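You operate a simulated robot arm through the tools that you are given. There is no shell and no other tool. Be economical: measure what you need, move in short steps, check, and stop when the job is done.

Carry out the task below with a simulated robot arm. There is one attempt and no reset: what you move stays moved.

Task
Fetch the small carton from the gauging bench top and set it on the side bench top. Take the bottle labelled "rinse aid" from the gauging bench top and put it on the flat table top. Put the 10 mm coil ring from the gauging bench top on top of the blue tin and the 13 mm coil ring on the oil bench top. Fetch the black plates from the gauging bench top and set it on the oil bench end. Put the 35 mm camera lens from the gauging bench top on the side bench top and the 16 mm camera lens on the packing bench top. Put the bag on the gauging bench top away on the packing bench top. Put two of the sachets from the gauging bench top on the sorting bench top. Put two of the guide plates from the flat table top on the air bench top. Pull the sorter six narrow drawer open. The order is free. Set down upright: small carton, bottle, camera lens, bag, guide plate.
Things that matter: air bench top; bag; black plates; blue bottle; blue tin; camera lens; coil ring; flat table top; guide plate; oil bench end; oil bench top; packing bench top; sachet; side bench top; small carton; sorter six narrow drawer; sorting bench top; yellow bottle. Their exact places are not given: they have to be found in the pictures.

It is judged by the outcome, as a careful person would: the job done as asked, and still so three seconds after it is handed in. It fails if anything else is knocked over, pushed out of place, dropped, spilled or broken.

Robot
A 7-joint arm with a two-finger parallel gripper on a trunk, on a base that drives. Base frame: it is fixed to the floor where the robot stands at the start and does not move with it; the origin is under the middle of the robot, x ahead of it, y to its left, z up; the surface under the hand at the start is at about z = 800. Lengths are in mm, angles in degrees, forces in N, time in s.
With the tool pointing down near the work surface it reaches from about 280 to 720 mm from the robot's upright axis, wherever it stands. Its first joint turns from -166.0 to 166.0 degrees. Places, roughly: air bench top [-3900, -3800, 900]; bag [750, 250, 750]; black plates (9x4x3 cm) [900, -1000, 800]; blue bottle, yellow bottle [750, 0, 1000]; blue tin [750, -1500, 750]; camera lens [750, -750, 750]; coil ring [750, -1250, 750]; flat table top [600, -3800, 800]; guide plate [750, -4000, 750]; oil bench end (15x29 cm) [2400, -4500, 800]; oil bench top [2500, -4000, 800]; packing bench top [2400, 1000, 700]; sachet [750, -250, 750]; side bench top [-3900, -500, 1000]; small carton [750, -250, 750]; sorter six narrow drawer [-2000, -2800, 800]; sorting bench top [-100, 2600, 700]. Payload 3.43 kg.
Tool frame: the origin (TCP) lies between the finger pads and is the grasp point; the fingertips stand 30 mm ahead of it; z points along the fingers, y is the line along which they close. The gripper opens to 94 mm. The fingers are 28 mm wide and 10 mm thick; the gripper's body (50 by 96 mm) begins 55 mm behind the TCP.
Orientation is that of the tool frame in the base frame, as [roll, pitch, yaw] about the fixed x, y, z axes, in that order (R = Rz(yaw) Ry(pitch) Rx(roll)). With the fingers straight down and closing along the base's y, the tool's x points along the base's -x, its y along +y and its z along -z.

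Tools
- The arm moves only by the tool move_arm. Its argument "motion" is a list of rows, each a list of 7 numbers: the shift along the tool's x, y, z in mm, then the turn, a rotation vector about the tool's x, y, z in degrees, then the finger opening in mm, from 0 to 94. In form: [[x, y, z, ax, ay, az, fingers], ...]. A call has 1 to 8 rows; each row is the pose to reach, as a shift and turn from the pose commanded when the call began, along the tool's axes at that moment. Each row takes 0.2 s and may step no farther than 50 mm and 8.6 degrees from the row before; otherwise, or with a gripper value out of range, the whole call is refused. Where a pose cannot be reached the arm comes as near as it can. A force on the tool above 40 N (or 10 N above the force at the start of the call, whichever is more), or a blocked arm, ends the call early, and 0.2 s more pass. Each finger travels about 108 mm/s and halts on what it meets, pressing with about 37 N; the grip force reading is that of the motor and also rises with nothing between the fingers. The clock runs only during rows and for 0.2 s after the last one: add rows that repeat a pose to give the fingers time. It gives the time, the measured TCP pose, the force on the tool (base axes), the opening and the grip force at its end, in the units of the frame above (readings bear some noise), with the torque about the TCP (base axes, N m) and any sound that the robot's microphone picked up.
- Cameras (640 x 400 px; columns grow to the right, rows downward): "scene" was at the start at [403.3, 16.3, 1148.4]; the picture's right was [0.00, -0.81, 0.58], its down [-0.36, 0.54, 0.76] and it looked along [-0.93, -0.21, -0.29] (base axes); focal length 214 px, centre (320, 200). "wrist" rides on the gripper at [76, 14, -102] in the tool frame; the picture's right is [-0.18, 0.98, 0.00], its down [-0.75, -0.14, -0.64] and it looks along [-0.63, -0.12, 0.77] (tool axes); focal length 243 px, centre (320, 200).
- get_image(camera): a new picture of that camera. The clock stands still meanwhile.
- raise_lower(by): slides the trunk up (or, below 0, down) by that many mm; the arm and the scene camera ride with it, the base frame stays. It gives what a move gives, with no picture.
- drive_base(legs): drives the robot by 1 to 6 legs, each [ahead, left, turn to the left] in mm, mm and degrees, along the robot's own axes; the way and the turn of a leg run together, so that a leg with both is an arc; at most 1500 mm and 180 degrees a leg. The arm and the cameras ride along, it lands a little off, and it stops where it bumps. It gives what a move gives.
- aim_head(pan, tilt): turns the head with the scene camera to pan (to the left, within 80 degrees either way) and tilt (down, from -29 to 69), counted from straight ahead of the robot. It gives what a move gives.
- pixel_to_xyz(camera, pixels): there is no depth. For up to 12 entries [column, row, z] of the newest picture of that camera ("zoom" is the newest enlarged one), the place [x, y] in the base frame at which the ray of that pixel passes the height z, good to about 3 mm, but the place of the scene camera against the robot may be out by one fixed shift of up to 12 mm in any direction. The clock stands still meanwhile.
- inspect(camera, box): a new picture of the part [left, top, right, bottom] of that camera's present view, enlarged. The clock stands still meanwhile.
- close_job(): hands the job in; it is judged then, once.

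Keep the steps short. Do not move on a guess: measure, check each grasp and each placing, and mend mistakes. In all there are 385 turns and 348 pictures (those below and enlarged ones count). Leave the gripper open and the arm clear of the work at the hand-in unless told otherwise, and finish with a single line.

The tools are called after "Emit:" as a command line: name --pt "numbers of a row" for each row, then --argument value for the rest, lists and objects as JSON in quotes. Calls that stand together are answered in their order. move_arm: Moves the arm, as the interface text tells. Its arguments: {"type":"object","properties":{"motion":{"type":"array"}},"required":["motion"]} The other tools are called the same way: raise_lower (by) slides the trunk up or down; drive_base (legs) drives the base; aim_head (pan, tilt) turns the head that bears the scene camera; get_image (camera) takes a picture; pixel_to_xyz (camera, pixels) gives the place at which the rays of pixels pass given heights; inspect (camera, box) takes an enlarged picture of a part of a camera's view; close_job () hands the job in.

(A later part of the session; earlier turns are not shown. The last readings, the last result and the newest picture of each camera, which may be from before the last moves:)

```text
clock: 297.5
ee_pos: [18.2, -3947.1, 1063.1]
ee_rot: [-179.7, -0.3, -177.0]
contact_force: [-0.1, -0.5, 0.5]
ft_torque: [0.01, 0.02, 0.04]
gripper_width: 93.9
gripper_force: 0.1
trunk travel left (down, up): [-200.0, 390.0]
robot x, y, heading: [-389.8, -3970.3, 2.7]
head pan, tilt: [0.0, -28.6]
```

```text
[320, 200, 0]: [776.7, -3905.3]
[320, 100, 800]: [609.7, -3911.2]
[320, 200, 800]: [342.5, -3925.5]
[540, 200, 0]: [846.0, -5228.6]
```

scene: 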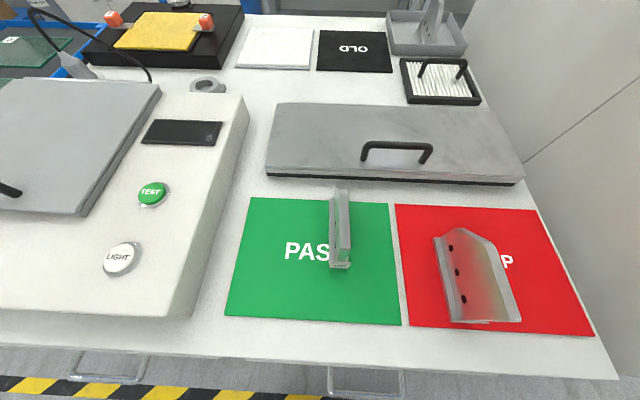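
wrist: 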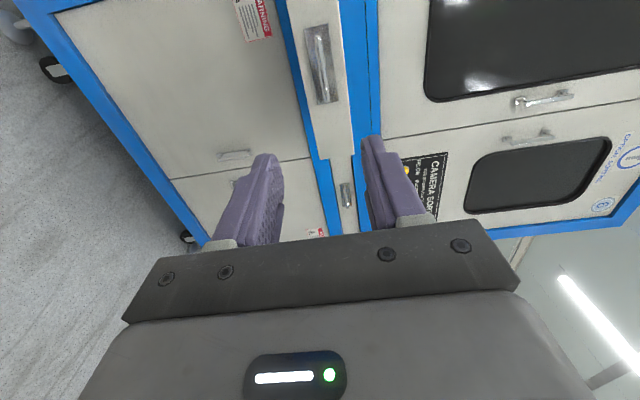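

Take the plate on the PASS mat (340,230). Move closer and measure with the wrist.

Emit:
drive_base --legs '[[190, 0, -2.7]]'

Emit:
get_image --camera "wrist"

Emit:
get_image --camera "scene"

```text
clock: 299.0
ee_pos: [210.3, -3960.8, 1063.4]
ee_rot: [-179.7, -0.3, -179.5]
contact_force: [0.8, -0.2, -0.4]
ft_torque: [-0.01, 0.0, 0.01]
gripper_width: 93.6
gripper_force: 0.0
trunk travel left (down, up): [-200.0, 390.0]
robot x, y, heading: [-196.3, -3961.7, 0.5]
head pan, tilt: [0.0, -28.6]
```

```text
246 pictures are left
```

wrist: 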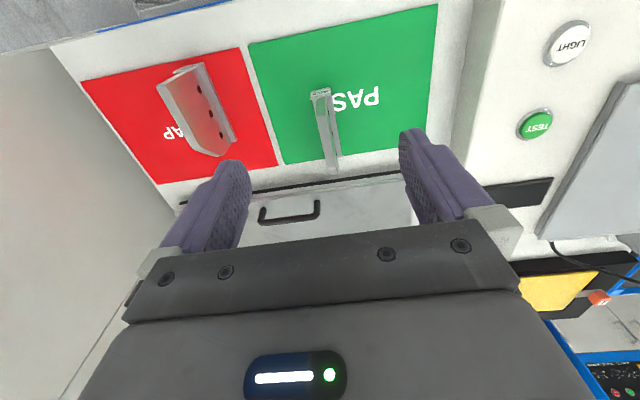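

```text
245 pictures are left
```

scene: 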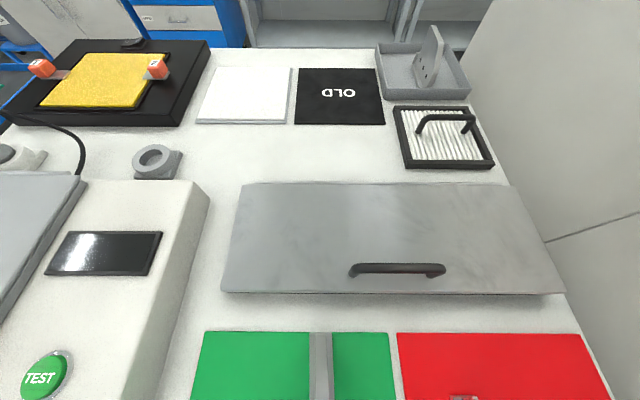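

Emit:
inspect --camera "wrist" --box '[250, 60, 410, 200]'

Emit:
pixel_to_xyz --camera "wrist" --pixels '[[320, 92, 815], [325, 110, 885], [333, 168, 885], [322, 100, 885], [338, 155, 810]]'

```text
2.86 times, centred on (330, 130) of wrist
```

zoom: 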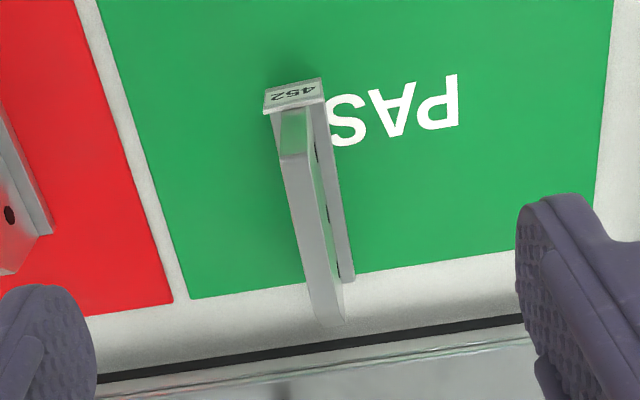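

```text
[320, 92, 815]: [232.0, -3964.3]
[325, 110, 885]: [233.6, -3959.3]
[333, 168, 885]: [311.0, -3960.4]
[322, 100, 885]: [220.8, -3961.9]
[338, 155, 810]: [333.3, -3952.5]
```

Plate 452 centre ≈(281,−3960), aligned with x. Move above to z 940 and check.

Emit:
move_arm --pt "-40 0 30 0 0 0 94" --pt "-71 0 60 0 0 0 94" --pt "-71 0 100 0 0 0 94" --pt "-71 0 125 0 0 0 94" --pt "-71 0 125 0 0 0 94"

Emit:
get_image --camera "wrist"

```text
clock: 300.2
ee_pos: [280.2, -3959.0, 935.1]
ee_rot: [-179.8, -0.1, -179.5]
contact_force: [-0.3, -0.1, -0.1]
ft_torque: [0.01, 0.0, 0.02]
gripper_width: 94.0
gripper_force: 0.0
trunk travel left (down, up): [-200.0, 390.0]
robot x, y, heading: [-202.5, -3963.5, 0.2]
head pan, tilt: [0.0, -28.6]
```

```text
243 pictures are left
```

wrist: 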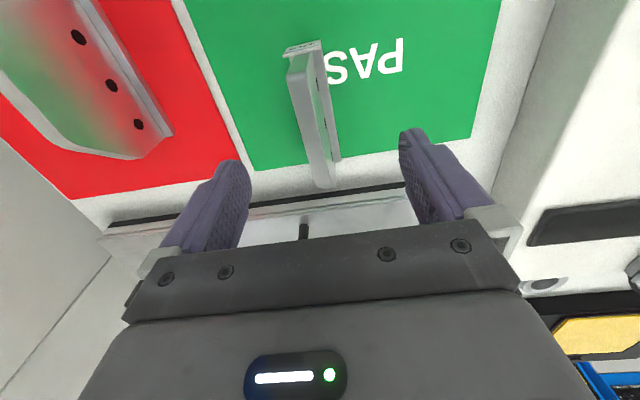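

Shift 5 mm left, descend and grip.

Emit:
move_arm --pt "-2 -5 35 0 0 0 94" --pt "-2 -5 73 0 0 0 94" --pt "-2 -5 73 0 0 0 50" --pt "-2 -5 73 0 0 0 10" --pt "-2 -5 73 0 0 0 0" --pt "-2 -5 73 0 0 0 0"

Emit:
move_arm --pt "0 0 -48 0 0 0 0" --pt "0 0 -96 0 0 0 0" --pt "0 0 -144 0 0 0 0" --pt "0 0 -192 0 0 0 0" --pt "40 0 -210 0 0 0 0" --pt "80 0 -215 0 0 0 0"

Emit:
get_image --camera "wrist"

```text
clock: 301.6
ee_pos: [280.9, -3965.2, 864.5]
ee_rot: [-179.8, -0.3, -179.5]
contact_force: [-0.3, 0.5, 0.3]
ft_torque: [0.05, -0.06, 0.02]
gripper_width: 16.3
gripper_force: 36.9
trunk travel left (down, up): [-200.0, 390.0]
robot x, y, heading: [-195.3, -3965.5, 0.2]
head pan, tilt: [0.0, -28.6]
```

```text
clock: 303.0
ee_pos: [200.8, -3963.8, 1079.8]
ee_rot: [-179.8, -0.1, -179.5]
contact_force: [0.3, -1.3, -3.3]
ft_torque: [0.02, -0.03, 0.02]
gripper_width: 16.3
gripper_force: 37.0
trunk travel left (down, up): [-200.0, 390.0]
robot x, y, heading: [-196.9, -3966.6, 0.4]
head pan, tilt: [0.0, -28.6]
```

```text
242 pictures are left
```

wrist: 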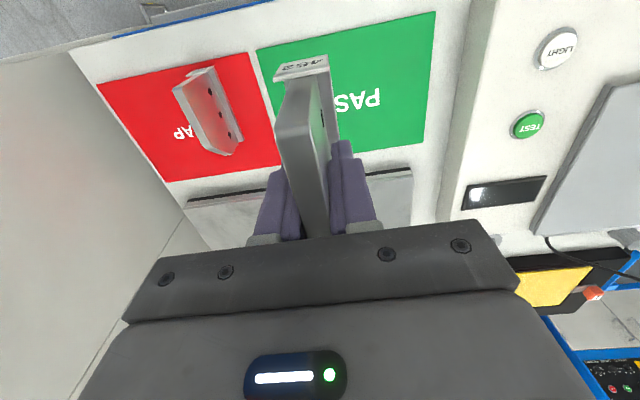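

Plate held. Drive to the air bench again.

Emit:
drive_base --legs '[[-380, 0, 0], [0, 0, 179.6], [0, 180, 0], [1300, 0, 0], [1270, 0, 0]]'

```text
clock: 326.0
ee_pos: [-3565.1, -4001.0, 1080.2]
ee_rot: [-179.8, -0.2, -2.7]
contact_force: [-0.1, -0.8, -2.9]
ft_torque: [0.07, -0.03, 0.01]
gripper_width: 16.4
gripper_force: 37.1
trunk travel left (down, up): [-200.0, 390.0]
robot x, y, heading: [-3168.6, -4025.2, 177.3]
head pan, tilt: [0.0, -28.6]
```

Emit:
drive_base --legs '[[0, 0, 2.7], [0, -450, 0]]'

Emit:
move_arm --pt "0 0 0 0 0 8.5 0" --pt "0 0 0 0 0 17 0" --pt "0 0 0 0 0 25.5 0" --pt "0 0 0 0 0 34 0" --pt "0 0 0 0 0 42.5 0" --pt "0 0 0 0 0 51 0" --pt "0 0 0 0 0 59.5 0" --pt "0 0 0 0 0 68 0"

Emit:
get_image --camera "wrist"

Emit:
get_image --camera "scene"

```text
clock: 329.1
ee_pos: [-3568.1, -3574.0, 1080.8]
ee_rot: [-179.9, -0.1, 0.7]
contact_force: [-1.1, -0.1, -2.6]
ft_torque: [-0.01, -0.01, 0.01]
gripper_width: 16.3
gripper_force: 37.1
trunk travel left (down, up): [-200.0, 390.0]
robot x, y, heading: [-3167.5, -3570.2, -179.5]
head pan, tilt: [0.0, -28.6]
```

```text
clock: 330.9
ee_pos: [-3567.3, -3573.0, 1079.3]
ee_rot: [-179.7, 0.2, -67.5]
contact_force: [-0.3, -0.6, -3.6]
ft_torque: [-0.02, -0.01, -0.02]
gripper_width: 16.2
gripper_force: 36.6
trunk travel left (down, up): [-200.0, 390.0]
robot x, y, heading: [-3165.1, -3571.5, -179.7]
head pan, tilt: [0.0, -28.6]
```

```text
241 pictures are left
```

wrist: 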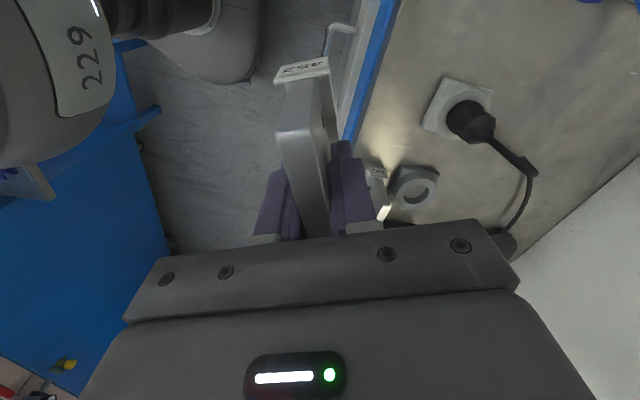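

```text
240 pictures are left
```

scene: 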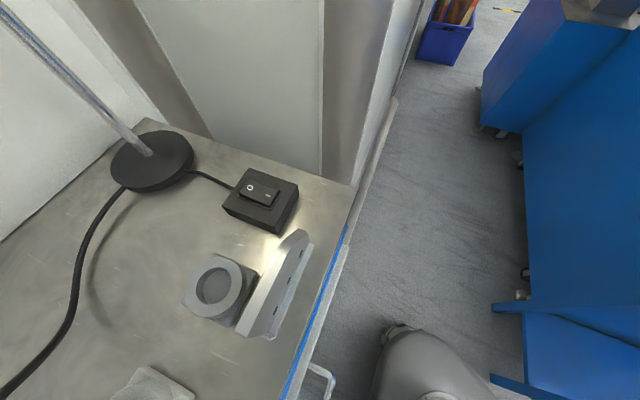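

Emit:
pixel_to_xyz --camera "wrist" --pixels '[[470, 118, 900], [470, 118, 940], [425, 120, 845], [455, 140, 845], [350, 110, 845], [535, 170, 940]]'

Emit:
pixel_to_xyz --camera "scene" --pixels '[[270, 338, 845], [308, 245, 845], [190, 390, 845], [240, 330, 845]]'

```text
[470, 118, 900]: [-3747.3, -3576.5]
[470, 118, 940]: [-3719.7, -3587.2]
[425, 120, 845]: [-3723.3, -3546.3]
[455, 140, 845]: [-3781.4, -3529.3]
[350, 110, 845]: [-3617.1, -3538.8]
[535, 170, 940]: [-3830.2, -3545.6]
```

```text
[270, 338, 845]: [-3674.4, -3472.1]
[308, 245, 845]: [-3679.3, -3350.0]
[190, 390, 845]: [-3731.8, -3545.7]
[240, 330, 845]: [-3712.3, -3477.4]
```

Target (−3672,−3612), between probe and air gun. Finish the turn and move there at height.

Emit:
move_arm --pt "-1 28 0 0 0 7 0" --pt "-2 56 0 0 0 14 0" --pt "-3 84 0 0 0 22 0" --pt "-4 112 0 0 0 22.5 0" --pt "-4 112 40 0 0 22.5 0" --pt "-4 112 75 0 0 22.5 0" --pt "-4 112 75 0 0 22.5 0"

Emit:
get_image --camera "wrist"

Emit:
get_image --camera "scene"

```text
clock: 332.5
ee_pos: [-3670.5, -3611.7, 1003.6]
ee_rot: [-179.8, 0.2, -89.9]
contact_force: [1.1, -0.5, -3.9]
ft_torque: [-0.05, 0.02, 0.01]
gripper_width: 16.2
gripper_force: 37.1
trunk travel left (down, up): [-200.0, 390.0]
robot x, y, heading: [-3164.9, -3570.1, -179.6]
head pan, tilt: [0.0, -28.6]
```

```text
239 pictures are left
```

wrist: 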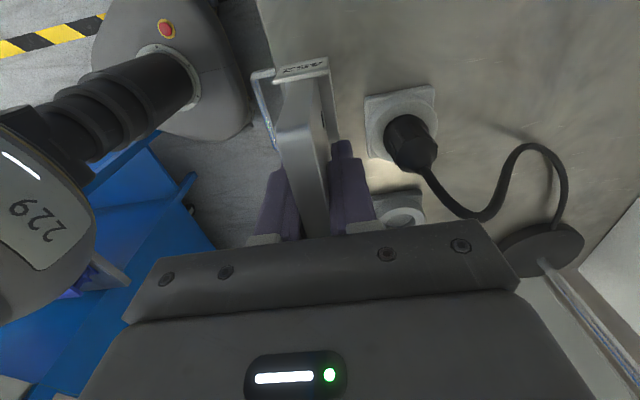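

```text
238 pictures are left
```

scene: 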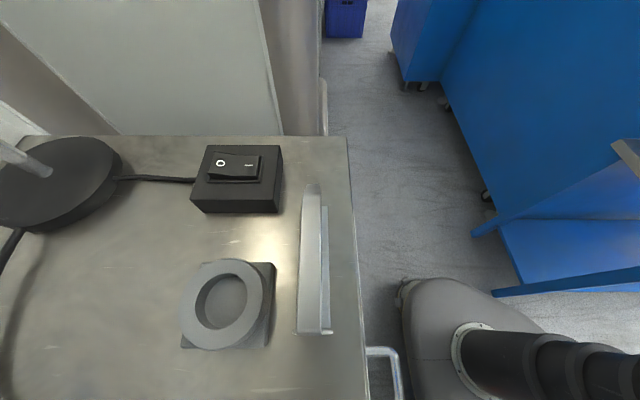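

Lower to near contact and then small steps (expected ~908).

Emit:
move_arm --pt "0 3 40 0 0 0 0" --pt "0 3 75 0 0 0 0" --pt "0 3 86 0 0 0 0" --pt "0 3 90 0 0 0 0" --pt "0 3 93 0 0 0 0" --pt "0 3 96 0 0 0 0" --pt "0 3 99 0 0 0 0"

```text
clock: 334.1
ee_pos: [-3673.5, -3610.6, 905.9]
ee_rot: [-179.9, 0.1, -89.8]
contact_force: [-0.1, 2.3, 29.6]
ft_torque: [-0.08, 0.19, -0.06]
gripper_width: 16.4
gripper_force: 37.1
trunk travel left (down, up): [-200.0, 390.0]
robot x, y, heading: [-3166.4, -3569.4, -179.7]
head pan, tilt: [0.0, -28.6]
```

Contact. Release and rise.

Emit:
move_arm --pt "0 0 -2 0 0 0 0" --pt "0 0 -2 0 0 0 25" --pt "0 0 -2 0 0 0 44" --pt "0 0 -2 0 0 0 44" --pt "0 0 -45 0 0 0 44" --pt "0 0 -90 0 0 0 44" --pt "0 0 -135 0 0 0 44" --pt "0 -20 -170 0 0 0 60"

Emit:
get_image --camera "wrist"

Emit:
move_arm --pt "0 -10 0 0 0 -8.5 60" --pt "0 -20 0 0 0 -17 60" --pt "0 -30 0 0 0 -25.5 60" --pt "0 -40 0 0 0 -34 60" --pt "0 -50 0 0 0 -42.5 60" --pt "0 -60 0 0 0 -51 60" --pt "0 -70 0 0 0 -59.5 60" --pt "0 -80 0 0 0 -68 60"

Emit:
move_arm --pt "0 0 0 0 0 -8.5 94" --pt "0 0 0 0 0 -17 94" --pt "0 0 0 0 0 -22 94"

Emit:
get_image --camera "scene"

```text
clock: 335.9
ee_pos: [-3653.8, -3612.4, 1075.6]
ee_rot: [-179.7, 0.2, -90.0]
contact_force: [0.0, 1.0, 0.0]
ft_torque: [0.03, 0.0, 0.01]
gripper_width: 60.0
gripper_force: 0.1
trunk travel left (down, up): [-200.0, 390.0]
robot x, y, heading: [-3164.5, -3571.9, -179.7]
head pan, tilt: [0.0, -28.6]
```

```text
237 pictures are left
```

wrist: 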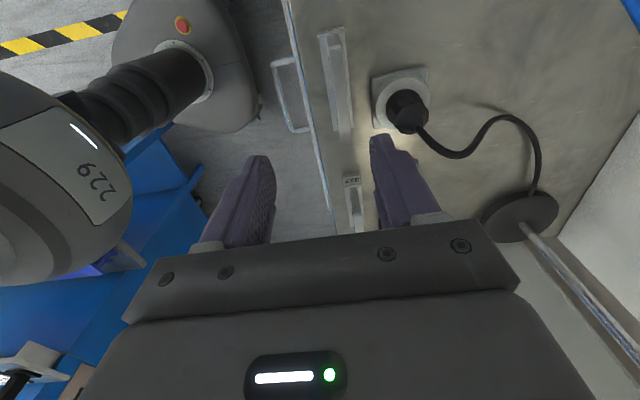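

```text
clock: 337.7
ee_pos: [-3576.2, -3612.3, 1075.8]
ee_rot: [-179.8, 0.0, -21.8]
contact_force: [-0.4, 0.1, 1.2]
ft_torque: [0.04, 0.0, 0.01]
gripper_width: 60.0
gripper_force: 0.1
trunk travel left (down, up): [-200.0, 390.0]
robot x, y, heading: [-3166.4, -3570.9, -179.5]
head pan, tilt: [0.0, -28.6]
```

```text
clock: 338.5
ee_pos: [-3576.7, -3611.1, 1075.1]
ee_rot: [-179.8, -0.2, 0.2]
contact_force: [-0.4, 0.4, 0.0]
ft_torque: [-0.01, -0.02, 0.01]
gripper_width: 94.1
gripper_force: 0.0
trunk travel left (down, up): [-200.0, 390.0]
robot x, y, heading: [-3164.2, -3571.6, -179.5]
head pan, tilt: [0.0, -28.6]
```

```text
236 pictures are left
```

scene: 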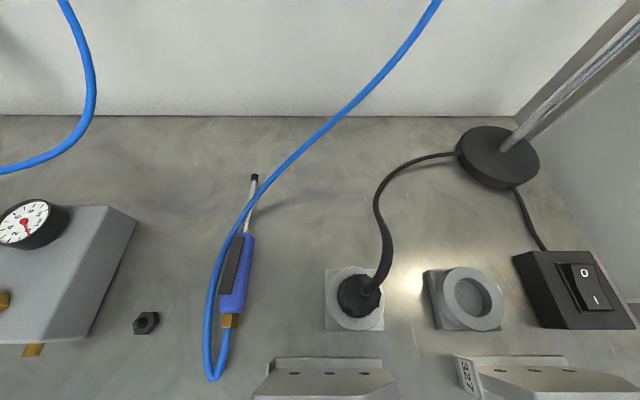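

Both guide plates stand on the air bench. Return east and go round to the back of the gauging bench.

Emit:
drive_base --legs '[[0, 560, -0.5], [-1300, 0, 0], [-1180, 0, 0], [0, -1500, 0], [0, -270, 0]]'

```text
clock: 362.1
ee_pos: [-1167.6, -2400.9, 1075.6]
ee_rot: [-179.9, -0.2, 2.1]
contact_force: [0.1, -1.1, 0.4]
ft_torque: [-0.04, -0.03, -0.04]
gripper_width: 94.4
gripper_force: 0.1
trunk travel left (down, up): [-200.0, 390.0]
robot x, y, heading: [-755.9, -2344.5, -177.4]
head pan, tilt: [0.0, -28.6]
```

Emit:
drive_base --legs '[[0, 0, -2.6], [-1200, 0, 0], [-1100, 0, 0], [0, -1250, 0]]'

Emit:
aim_head --pan 0 --tilt -20

Emit:
get_image --camera "scene"

```text
clock: 379.8
ee_pos: [1091.5, -1103.8, 1075.6]
ee_rot: [-179.8, -0.3, 1.6]
contact_force: [-0.1, 0.2, 0.2]
ft_torque: [0.01, -0.02, -0.01]
gripper_width: 93.9
gripper_force: 0.1
trunk travel left (down, up): [-200.0, 390.0]
robot x, y, heading: [1501.0, -1051.9, -178.1]
head pan, tilt: [0.0, -28.6]
```

```text
clock: 380.5
ee_pos: [1091.7, -1103.1, 1075.8]
ee_rot: [-179.8, -0.1, 1.7]
contact_force: [0.0, -0.6, 0.4]
ft_torque: [0.0, 0.03, 0.02]
gripper_width: 93.9
gripper_force: 0.1
trunk travel left (down, up): [-200.0, 390.0]
robot x, y, heading: [1498.5, -1049.4, -177.9]
head pan, tilt: [0.0, -20.0]
```

```text
235 pictures are left
```

scene: 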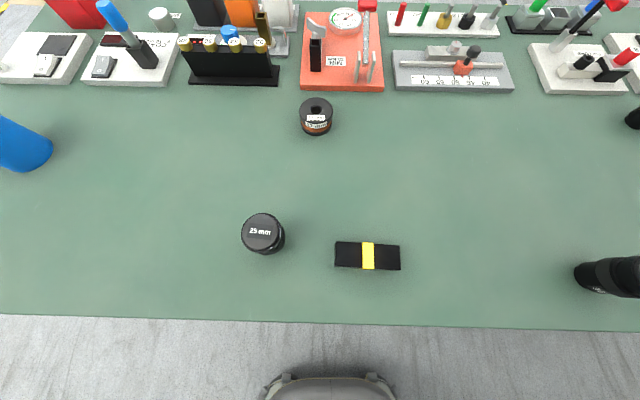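

Black plates at (367,256), long side along y. Move closer, then turn the hand 90° to grip across the 4 cm side.

Emit:
drive_base --legs '[[0, 0, -1.9], [210, 0, 0]]'

Emit:
get_image --camera "wrist"

```text
clock: 382.5
ee_pos: [883.5, -1092.9, 1075.4]
ee_rot: [-179.8, -0.2, -0.1]
contact_force: [0.0, 0.0, 0.6]
ft_torque: [-0.03, -0.01, -0.01]
gripper_width: 94.1
gripper_force: 0.1
trunk travel left (down, up): [-200.0, 390.0]
robot x, y, heading: [1294.8, -1054.2, -179.6]
head pan, tilt: [0.0, -20.0]
```

```text
234 pictures are left
```

wrist: 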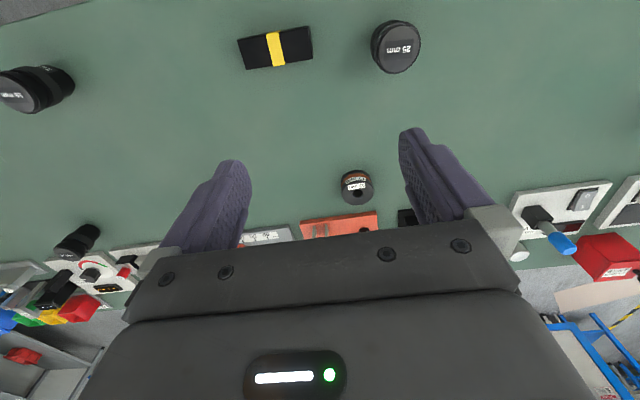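

Emit:
pixel_to_xyz --camera "wrist" --pixels '[[239, 40, 830], [309, 27, 830], [312, 56, 800], [248, 69, 800], [313, 55, 830], [246, 67, 830], [275, 45, 830], [396, 46, 890]]'

Emit:
inspect --camera "wrist" --box '[220, 0, 440, 100]'

```text
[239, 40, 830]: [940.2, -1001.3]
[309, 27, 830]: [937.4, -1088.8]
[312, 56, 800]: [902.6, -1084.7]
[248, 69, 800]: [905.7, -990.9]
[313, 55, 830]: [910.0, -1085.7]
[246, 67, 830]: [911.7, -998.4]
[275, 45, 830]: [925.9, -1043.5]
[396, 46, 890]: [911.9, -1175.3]
```

```text
2.91 times, centred on (330, 50) of wrist
```

zoom: 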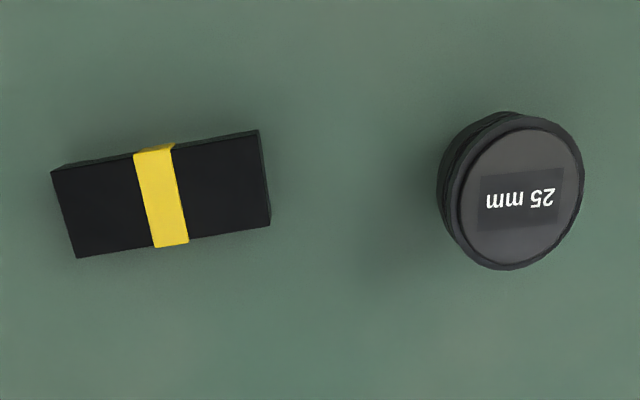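

Top centre ≈(924,−1043), nearly aligned with y. Turn 90° and move above.

Emit:
move_arm --pt "5 -6 0 0 0 8.5 94" --pt "10 -12 0 0 0 17 94" --pt "15 -18 0 0 0 25.5 94" --pt "20 -25 0 0 0 34 94" --pt "25 -32 0 0 0 42.5 94" --pt "30 -38 0 0 0 51 94" --pt "35 -44 0 0 0 59.5 94" --pt "40 -50 0 0 0 68 94"

Emit:
move_arm --pt "0 0 30 0 0 8 80" --pt "0 0 60 0 0 16 80" --pt "0 0 100 0 0 21 80" --pt "0 0 140 0 0 21 80" --pt "0 0 140 0 0 21 80"

Emit:
get_image --camera "wrist"

```text
clock: 384.3
ee_pos: [925.8, -1040.1, 1075.9]
ee_rot: [-179.7, 0.0, -68.2]
contact_force: [0.0, -0.7, 0.1]
ft_torque: [0.0, 0.0, 0.02]
gripper_width: 93.8
gripper_force: 0.2
trunk travel left (down, up): [-200.0, 390.0]
robot x, y, heading: [1291.1, -1049.1, -179.8]
head pan, tilt: [0.0, -20.0]
```

```text
clock: 385.5
ee_pos: [926.4, -1042.8, 937.0]
ee_rot: [-179.8, 0.2, -89.2]
contact_force: [-0.3, 0.4, -0.1]
ft_torque: [0.0, -0.03, 0.05]
gripper_width: 79.8
gripper_force: 0.1
trunk travel left (down, up): [-200.0, 390.0]
robot x, y, heading: [1294.9, -1054.7, -179.9]
head pan, tilt: [0.0, -20.0]
```

```text
232 pictures are left
```

wrist: 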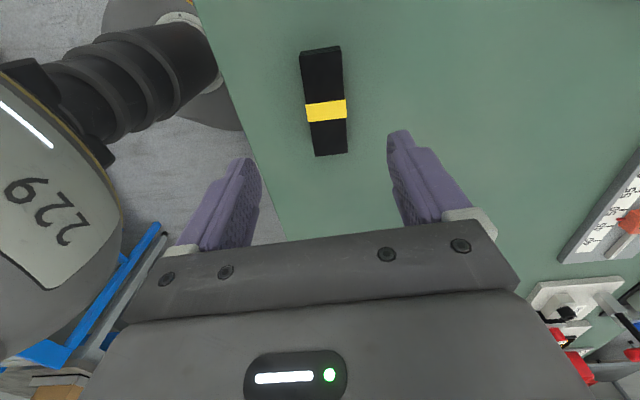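

Emit:
pixel_to_xyz --camera "wrist" --pixels '[[326, 110, 835], [301, 56, 835], [341, 50, 835], [347, 152, 835], [315, 156, 835]]'

```text
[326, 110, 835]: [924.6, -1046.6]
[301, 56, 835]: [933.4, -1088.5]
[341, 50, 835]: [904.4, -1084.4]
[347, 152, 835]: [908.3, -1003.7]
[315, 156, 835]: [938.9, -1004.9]
```

Align by 4°, shift slightly, descend to z 836 and grip.

Emit:
move_arm --pt "3 5 40 0 0 4 80" --pt "3 5 80 0 0 4 80" --pt "3 5 101 0 0 4 80" --pt "3 5 101 0 0 4 45" --pt "3 5 101 0 0 4 15" --pt "3 5 101 0 0 4 15"

Emit:
move_arm --pt "0 0 -45 0 0 0 15" --pt "0 0 -90 0 0 0 15" --pt "0 0 -135 0 0 0 15" --pt "0 0 -180 0 0 0 15" --pt "0 0 -225 0 0 0 15"

Emit:
get_image --camera "wrist"

```text
clock: 386.9
ee_pos: [921.7, -1044.2, 836.1]
ee_rot: [-179.7, 0.2, -93.2]
contact_force: [0.4, 0.6, 0.4]
ft_torque: [0.05, 0.03, -0.01]
gripper_width: 33.8
gripper_force: 36.5
trunk travel left (down, up): [-200.0, 390.0]
robot x, y, heading: [1294.2, -1051.4, -179.7]
head pan, tilt: [0.0, -20.0]
```

```text
clock: 388.1
ee_pos: [921.1, -1046.3, 1061.9]
ee_rot: [-179.7, 0.2, -93.0]
contact_force: [-0.3, 0.1, -2.3]
ft_torque: [0.02, -0.04, 0.0]
gripper_width: 33.3
gripper_force: 36.6
trunk travel left (down, up): [-200.0, 390.0]
robot x, y, heading: [1294.7, -1053.6, -179.7]
head pan, tilt: [0.0, -20.0]
```

```text
231 pictures are left
```

wrist: 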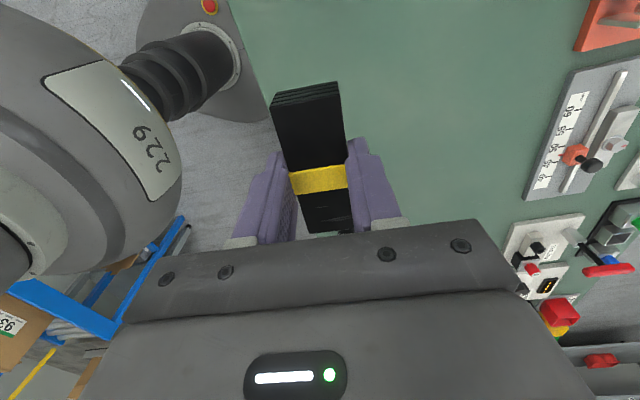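

Plates held (33 mm). Drive to the oil bench end.

Emit:
drive_base --legs '[[-270, 0, 0], [0, 1500, 0], [0, 1500, 0], [0, 380, 0], [0, 0, 179.7]]'

Emit:
get_image --camera "wrist"

```text
clock: 413.5
ee_pos: [1976.0, -4450.8, 1061.5]
ee_rot: [-179.9, 0.2, 86.9]
contact_force: [-0.2, -0.1, -2.3]
ft_torque: [-0.02, -0.02, -0.03]
gripper_width: 33.6
gripper_force: 37.4
trunk travel left (down, up): [-200.0, 390.0]
robot x, y, heading: [1603.7, -4444.5, 0.5]
head pan, tilt: [0.0, -20.0]
```

```text
230 pictures are left
```

wrist: 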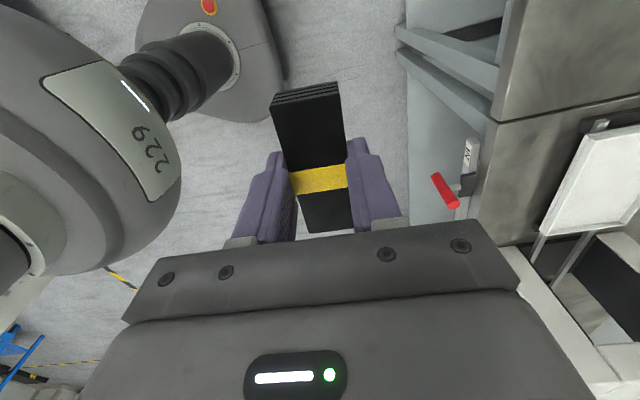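

Emit:
drive_base --legs '[[310, -40, -0.5]]'

Emit:
get_image --camera "wrist"

Emit:
pixel_to_xyz --camera "wrist" --pixels '[[400, 130, 800], [450, 50, 800], [500, 130, 800]]'

```text
clock: 415.6
ee_pos: [2287.9, -4496.3, 1062.5]
ee_rot: [-179.8, 0.2, 86.2]
contact_force: [-0.4, -0.3, -3.5]
ft_torque: [0.01, 0.02, -0.01]
gripper_width: 33.4
gripper_force: 37.0
trunk travel left (down, up): [-200.0, 390.0]
robot x, y, heading: [1909.5, -4483.2, -0.5]
head pan, tilt: [0.0, -20.0]
```

```text
229 pictures are left
```

wrist: 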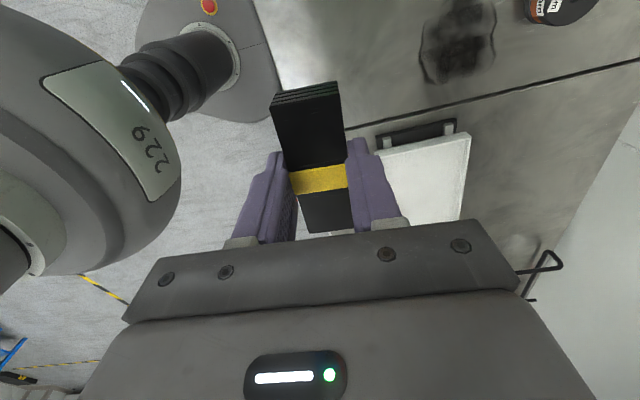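

```text
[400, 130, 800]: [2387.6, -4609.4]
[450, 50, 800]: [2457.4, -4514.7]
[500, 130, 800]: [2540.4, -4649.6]
```

Stain starts at x≈2415; place at (2345,−4490). Move and descend.

Emit:
move_arm --pt "5 28 20 0 0 -3.8 15" --pt "10 57 45 0 0 -3.8 15" --pt "10 57 90 0 0 -3.8 15" --pt "10 57 135 0 0 -3.8 15" --pt "10 57 175 0 0 -3.8 15" --pt "10 57 205 0 0 -3.8 15"

Emit:
get_image --camera "wrist"

```text
clock: 416.8
ee_pos: [2346.6, -4503.6, 895.5]
ee_rot: [178.7, -0.3, 88.8]
contact_force: [-20.6, -44.2, 40.1]
ft_torque: [9.23, -2.76, 1.77]
gripper_width: 33.4
gripper_force: 37.0
trunk travel left (down, up): [-200.0, 390.0]
robot x, y, heading: [1913.4, -4487.9, -0.9]
head pan, tilt: [0.0, -20.0]
stopped in row 6: the force on the tool passed its limit at 167 N (the readings are from after the stop); the commanded pose is now the measured one
```

```text
228 pictures are left
```

wrist: 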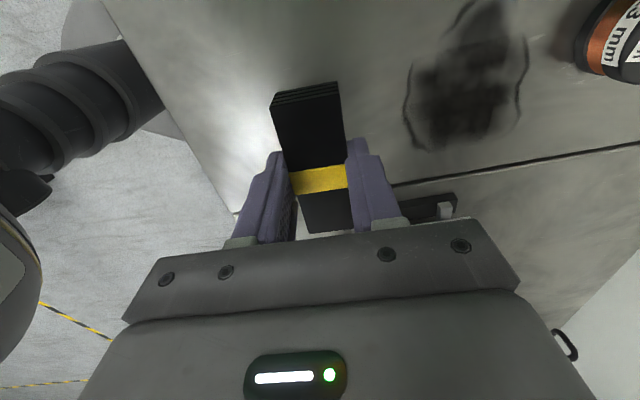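

Hit something at the +y side (likely the hand's camera bracket on the oil box rim). Lift straight up immediately.

Emit:
move_arm --pt "0 0 -20 0 0 0 15" --pt "0 0 -60 0 0 0 15" --pt "0 0 -100 0 0 0 15" --pt "0 0 -140 0 0 0 15"

Emit:
get_image --camera "scene"

Emit:
get_image --camera "wrist"

```text
clock: 417.8
ee_pos: [2348.7, -4495.7, 1031.9]
ee_rot: [179.1, -0.1, 89.2]
contact_force: [-0.1, 0.0, -3.1]
ft_torque: [-0.01, -0.02, -0.02]
gripper_width: 33.2
gripper_force: 37.3
trunk travel left (down, up): [-200.0, 390.0]
robot x, y, heading: [1916.0, -4481.1, -0.7]
head pan, tilt: [0.0, -20.0]
```

```text
227 pictures are left
```

scene: 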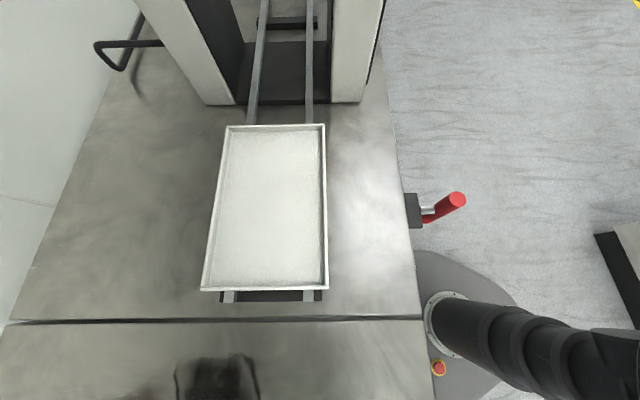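

```text
226 pictures are left
```

wrist: 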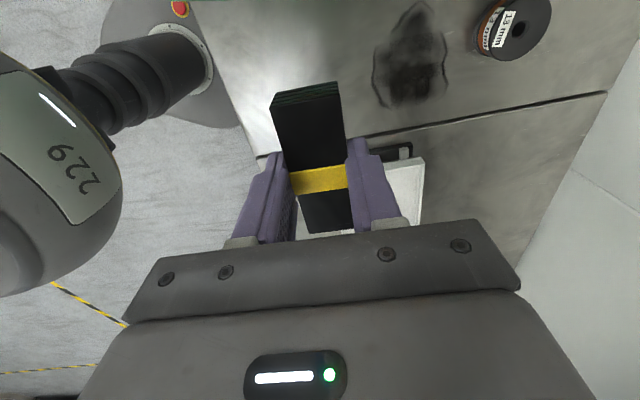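

Rotate the hand to neutral so the bracket points toward the robot (plates then lie along x), and check the oil box.

Emit:
move_arm --pt "0 -20 -30 0 0 -8.5 15" --pt "0 -40 -40 0 0 -17 15" --pt "0 -50 -40 0 0 -25.5 15" --pt "0 -50 -40 0 0 -34 15" --pt "0 -50 -40 0 0 -42.5 15" --pt "0 -50 -40 0 0 -51 15" --pt "0 -50 -40 0 0 -59.5 15" --pt "0 -50 -40 0 0 -68 15"

Emit:
move_arm --pt "0 0 0 0 0 -8.5 15" --pt "0 0 0 0 0 -17 15" --pt "0 0 0 0 0 -22.8 15"

Emit:
get_image --camera "scene"

Emit:
get_image --camera "wrist"

```text
clock: 419.6
ee_pos: [2297.2, -4493.6, 1071.5]
ee_rot: [179.6, 0.9, 157.4]
contact_force: [0.1, -0.3, -3.1]
ft_torque: [0.0, -0.01, 0.01]
gripper_width: 33.4
gripper_force: 37.2
trunk travel left (down, up): [-200.0, 390.0]
robot x, y, heading: [1910.9, -4486.4, -0.7]
head pan, tilt: [0.0, -20.0]
```

```text
clock: 420.4
ee_pos: [2297.3, -4494.6, 1071.6]
ee_rot: [179.9, 0.9, -179.9]
contact_force: [-0.4, -0.6, -2.8]
ft_torque: [-0.02, 0.0, 0.02]
gripper_width: 33.4
gripper_force: 37.5
trunk travel left (down, up): [-200.0, 390.0]
robot x, y, heading: [1909.5, -4486.0, -0.6]
head pan, tilt: [0.0, -20.0]
```

```text
225 pictures are left
```

scene: 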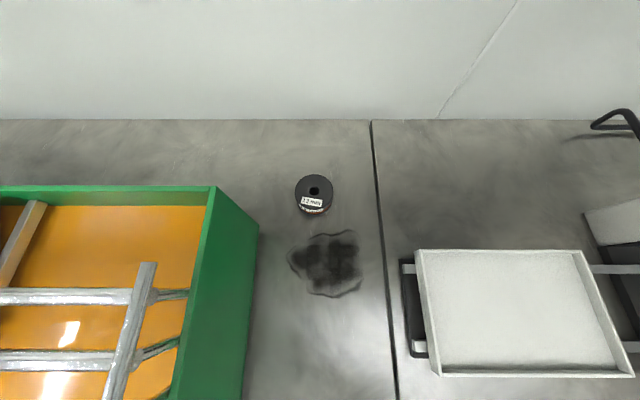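

```text
224 pictures are left
```

wrist: 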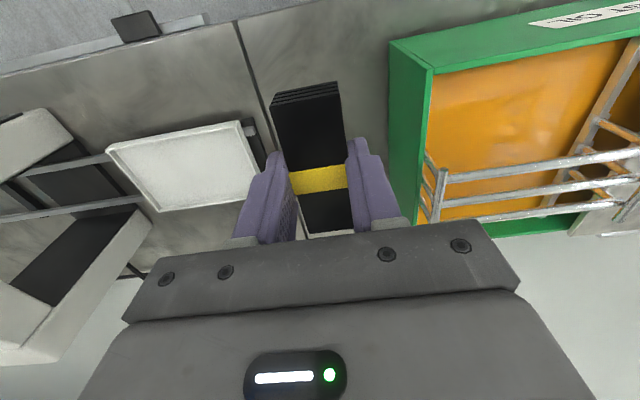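

Emit:
pixel_to_xyz --camera "scene" --pixels '[[259, 230, 800], [244, 390, 800], [211, 188, 900], [314, 192, 840], [430, 250, 850], [395, 380, 800], [372, 121, 800]]'

Emit:
pixel_to_xyz --camera "wrist" --pixels '[[388, 120, 800], [391, 43, 800], [388, 150, 800]]'

```text
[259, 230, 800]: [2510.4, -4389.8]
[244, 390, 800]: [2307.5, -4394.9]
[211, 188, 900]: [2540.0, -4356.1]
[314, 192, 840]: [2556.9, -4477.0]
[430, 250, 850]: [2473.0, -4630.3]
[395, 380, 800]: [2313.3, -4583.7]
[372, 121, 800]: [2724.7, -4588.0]
```

```text
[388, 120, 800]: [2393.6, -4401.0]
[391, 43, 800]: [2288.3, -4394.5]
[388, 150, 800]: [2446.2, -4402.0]
```

Nothing moved: box and ring at the same places. Now place the plates along x at (2345,−4490).

Emit:
move_arm --pt "-25 2 20 0 0.9 0 15" --pt "-48 4 50 0 0.9 0 15" --pt "-48 4 95 0 0.9 0 15" --pt "-48 4 140 0 0.9 0 15" --pt "-48 4 180 0 0.9 0 15" --pt "-48 4 210 0 0.9 0 15" --pt "-48 4 210 0 0.9 0 15"

Emit:
get_image --camera "wrist"

```text
clock: 422.0
ee_pos: [2349.5, -4489.6, 862.5]
ee_rot: [179.9, 0.0, -179.9]
contact_force: [0.2, 0.0, -2.8]
ft_torque: [0.02, 0.02, 0.01]
gripper_width: 33.4
gripper_force: 37.1
trunk travel left (down, up): [-200.0, 390.0]
robot x, y, heading: [1913.1, -4486.8, -0.7]
head pan, tilt: [0.0, -20.0]
```

```text
223 pictures are left
```

wrist: 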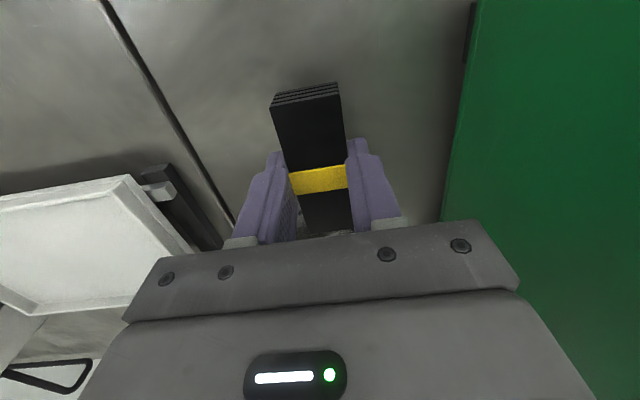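

Clear. Lower in small steps.

Emit:
move_arm --pt "0 0 15 0 0 0 15" --pt "0 0 20 0 0 0 15" --pt "0 0 23 0 0 0 15" --pt "0 0 26 0 0 0 15" --pt "0 0 28 0 0 0 15" --pt "0 0 30 0 0 0 15"

```text
clock: 423.4
ee_pos: [2348.9, -4489.9, 833.4]
ee_rot: [180.0, 0.2, -180.0]
contact_force: [0.4, -3.1, 23.6]
ft_torque: [-0.13, -0.06, -0.03]
gripper_width: 34.0
gripper_force: 37.1
trunk travel left (down, up): [-200.0, 390.0]
robot x, y, heading: [1911.0, -4486.3, -0.8]
head pan, tilt: [0.0, -20.0]
```

Contact. Release and lift.

Emit:
move_arm --pt "0 0 -2 0 0 0 15" --pt "0 0 -2 0 0 0 45" --pt "0 0 -2 0 0 0 60" --pt "0 0 -2 0 0 0 60" --pt "0 0 -45 0 0 0 60" --pt "0 0 -90 0 0 0 60" --pt "20 0 -135 0 0 0 60" --pt "45 0 -175 0 0 0 60"

Emit:
move_arm --pt "0 0 -45 0 0 0 94" --pt "0 0 -60 0 0 0 94"

Emit:
get_image --camera "wrist"

```text
clock: 425.2
ee_pos: [2303.7, -4489.7, 1007.6]
ee_rot: [179.9, 0.0, -179.9]
contact_force: [-1.0, -0.6, 0.5]
ft_torque: [0.02, 0.0, -0.02]
gripper_width: 60.0
gripper_force: 0.1
trunk travel left (down, up): [-200.0, 390.0]
robot x, y, heading: [1912.4, -4486.2, -0.7]
head pan, tilt: [0.0, -20.0]
```

```text
clock: 425.8
ee_pos: [2304.4, -4489.4, 1067.5]
ee_rot: [179.9, 0.0, -180.0]
contact_force: [0.1, 0.0, -0.2]
ft_torque: [0.02, -0.01, 0.01]
gripper_width: 93.9
gripper_force: 0.1
trunk travel left (down, up): [-200.0, 390.0]
robot x, y, heading: [1912.9, -4485.8, -0.7]
head pan, tilt: [0.0, -20.0]
```

```text
222 pictures are left
```

wrist: 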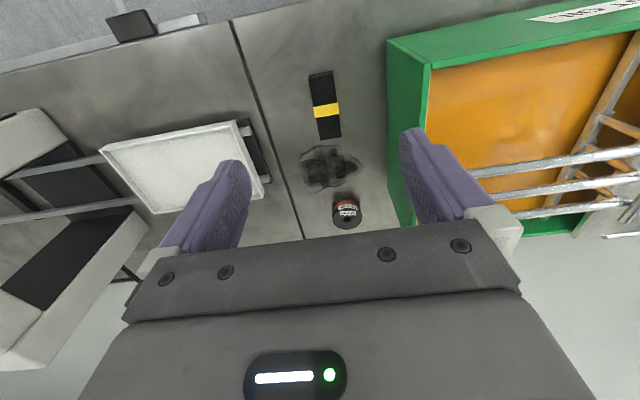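

Both items are on the end. Now drive to the bottles: back out, turn, go up the aisle to y≈−60.

Emit:
drive_base --legs '[[-360, 0, 0], [0, 0, -179.5], [0, -1500, 0], [0, -1500, 0], [0, -1400, 0]]'

Emit:
get_image --camera "scene"

```text
clock: 434.6
ee_pos: [1172.6, -4546.2, 1068.1]
ee_rot: [179.8, -0.2, 10.6]
contact_force: [22.6, -0.8, 8.1]
ft_torque: [0.06, 2.7, -0.12]
gripper_width: 94.3
gripper_force: 0.0
trunk travel left (down, up): [-200.0, 390.0]
robot x, y, heading: [1551.2, -4483.0, -171.5]
head pan, tilt: [0.0, -20.0]
stopped in leg 2: the robot was blocked; the commanded pose is now the measured one
```

```text
221 pictures are left
```

scene: 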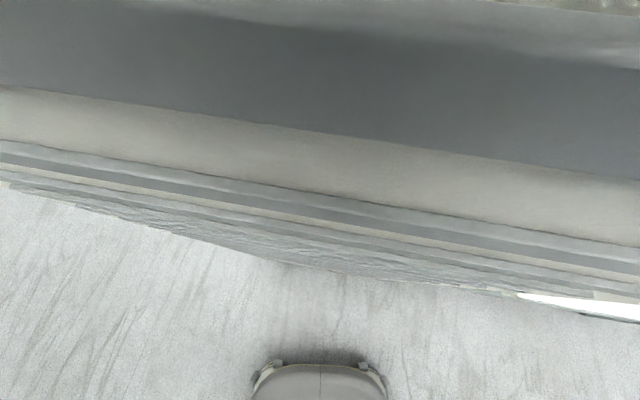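

The hand touched the tall vent cabinet lightly (22 N) while turning. Back away and look.

Emit:
drive_base --legs '[[-120, 0, 0], [0, -300, -8]]'

Emit:
get_image --camera "scene"

Emit:
get_image --camera "wrist"

```text
clock: 437.5
ee_pos: [1257.8, -4174.8, 1067.2]
ee_rot: [179.8, -0.4, 2.3]
contact_force: [-1.0, 0.8, 0.7]
ft_torque: [-0.01, 0.0, 0.0]
gripper_width: 93.9
gripper_force: 0.0
trunk travel left (down, up): [-200.0, 390.0]
robot x, y, heading: [1645.1, -4167.4, -179.6]
head pan, tilt: [0.0, -20.0]
```

```text
220 pictures are left
```

scene: 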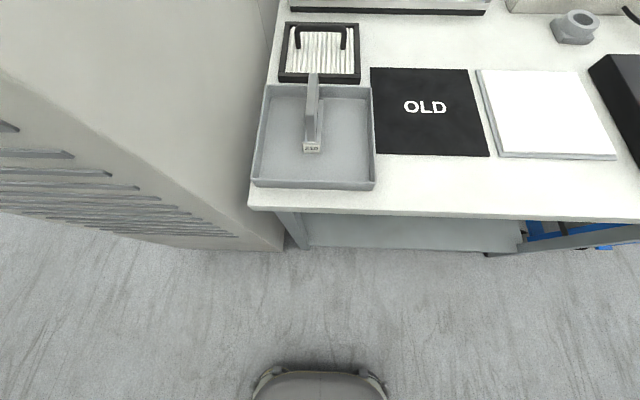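

```text
219 pictures are left
```

wrist: 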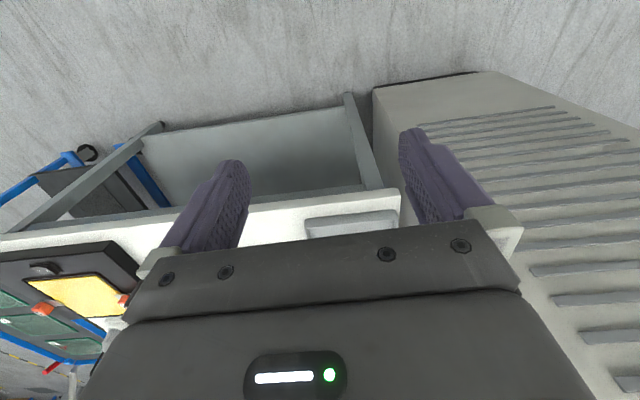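

Cabinet looks unmoved. Continue up the aisle to the bottles.

Emit:
drive_base --legs '[[80, 0, -0.4], [0, -1500, 0], [0, -1500, 0], [0, -1080, 0]]'

Emit:
get_image --camera "scene"

Emit:
inspect --camera "scene" --box '[160, 40, 480, 240]'

```text
clock: 458.0
ee_pos: [1217.5, -40.7, 1067.2]
ee_rot: [179.8, -0.4, 0.7]
contact_force: [0.0, -0.5, 0.3]
ft_torque: [-0.02, 0.03, -0.04]
gripper_width: 93.9
gripper_force: 0.0
trunk travel left (down, up): [-200.0, 390.0]
robot x, y, heading: [1611.8, -43.5, 179.4]
head pan, tilt: [0.0, -20.0]
```

```text
218 pictures are left
```

scene: 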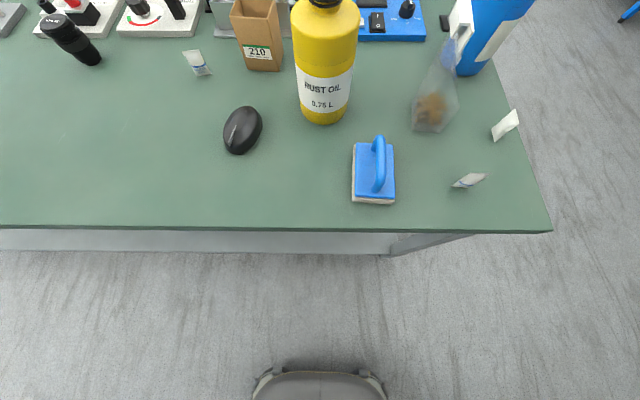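

```text
2.00 times, centred on (320, 140) of scene
```

zoom: 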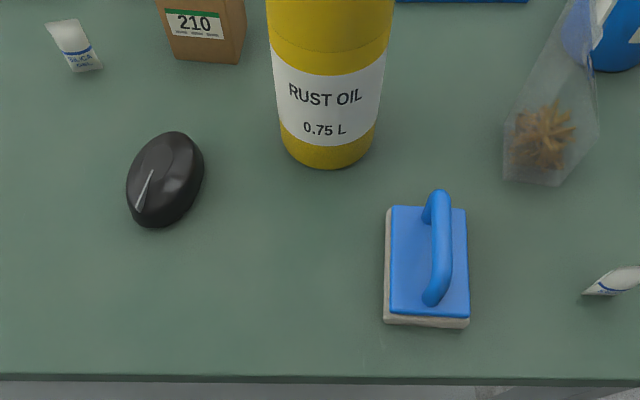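

Yellow is RUST OIL, so blue should be rinse aid. Raise the trunk for clearance, move over and read the blue label.

Emit:
raise_lower --by 220

Emit:
drive_base --legs '[[0, -250, 0.6], [270, 0, 0]]'

Emit:
get_image --camera "scene"

Emit:
get_image --camera "wrist"

```text
clock: 460.3
ee_pos: [1218.2, -41.0, 1286.3]
ee_rot: [179.8, -0.3, 0.9]
contact_force: [-0.4, 0.2, -0.1]
ft_torque: [0.0, 0.01, -0.01]
gripper_width: 93.9
gripper_force: 0.0
trunk travel left (down, up): [-420.0, 170.0]
robot x, y, heading: [1609.6, -44.2, 179.3]
head pan, tilt: [0.0, -20.0]
```

```text
clock: 463.6
ee_pos: [944.7, 206.7, 1286.9]
ee_rot: [179.9, -0.3, 1.5]
contact_force: [0.3, 0.6, -0.3]
ft_torque: [0.02, 0.01, 0.02]
gripper_width: 93.8
gripper_force: 0.1
trunk travel left (down, up): [-420.0, 170.0]
robot x, y, heading: [1337.8, 210.7, 179.9]
head pan, tilt: [0.0, -20.0]
```

```text
216 pictures are left
```

scene: 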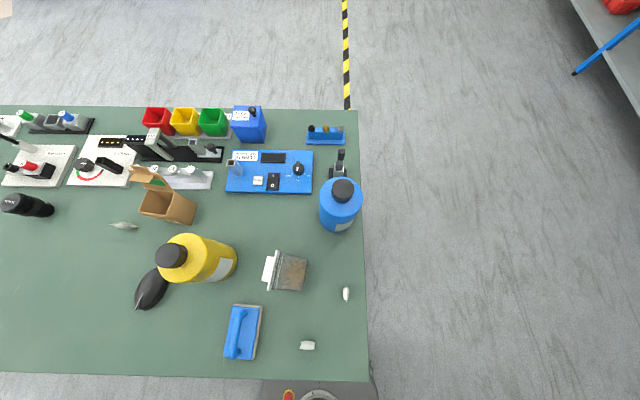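

```text
215 pictures are left
```

wrist: 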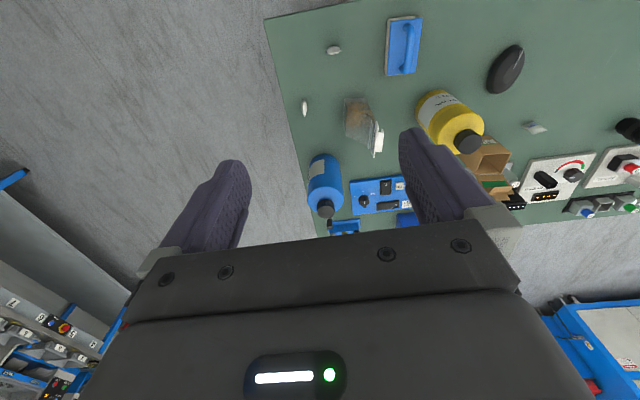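

Excellent overview. Read the blue label via zooms.

Emit:
inspect --camera "wrist" --box '[280, 130, 370, 230]'

Emit:
inspect --camera "scene" --box '[290, 140, 390, 250]'

Emit:
pixel_to_xyz --camera "wrist" --pixels '[[326, 209, 1050], [326, 209, 1020], [321, 160, 800], [365, 100, 800], [376, 150, 900]]'

Emit:
pixel_to_xyz --camera "scene" --pixels '[[342, 190, 1050], [342, 190, 1020], [338, 228, 800], [360, 110, 800], [368, 379, 800]]'

```text
4.00 times, centred on (325, 180) of wrist
```

zoom: 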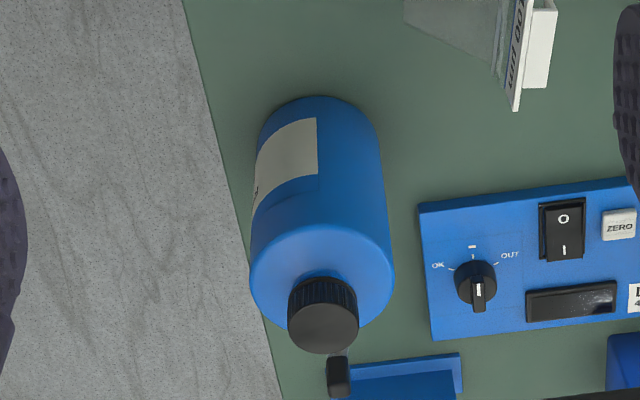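

```text
3.64 times, centred on (340, 195) of scene
```

zoom: 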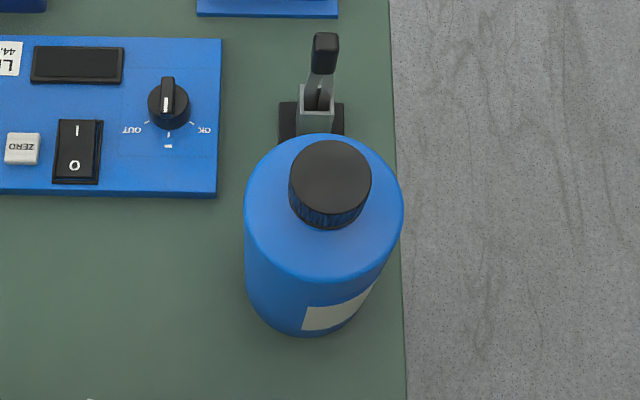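

```text
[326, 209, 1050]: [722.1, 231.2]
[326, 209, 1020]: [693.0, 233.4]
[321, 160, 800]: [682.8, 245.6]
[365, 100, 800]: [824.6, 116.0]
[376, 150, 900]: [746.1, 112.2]
```

```text
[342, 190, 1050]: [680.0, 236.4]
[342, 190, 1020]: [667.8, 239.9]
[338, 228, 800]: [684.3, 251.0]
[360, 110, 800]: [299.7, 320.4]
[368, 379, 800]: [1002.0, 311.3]
```

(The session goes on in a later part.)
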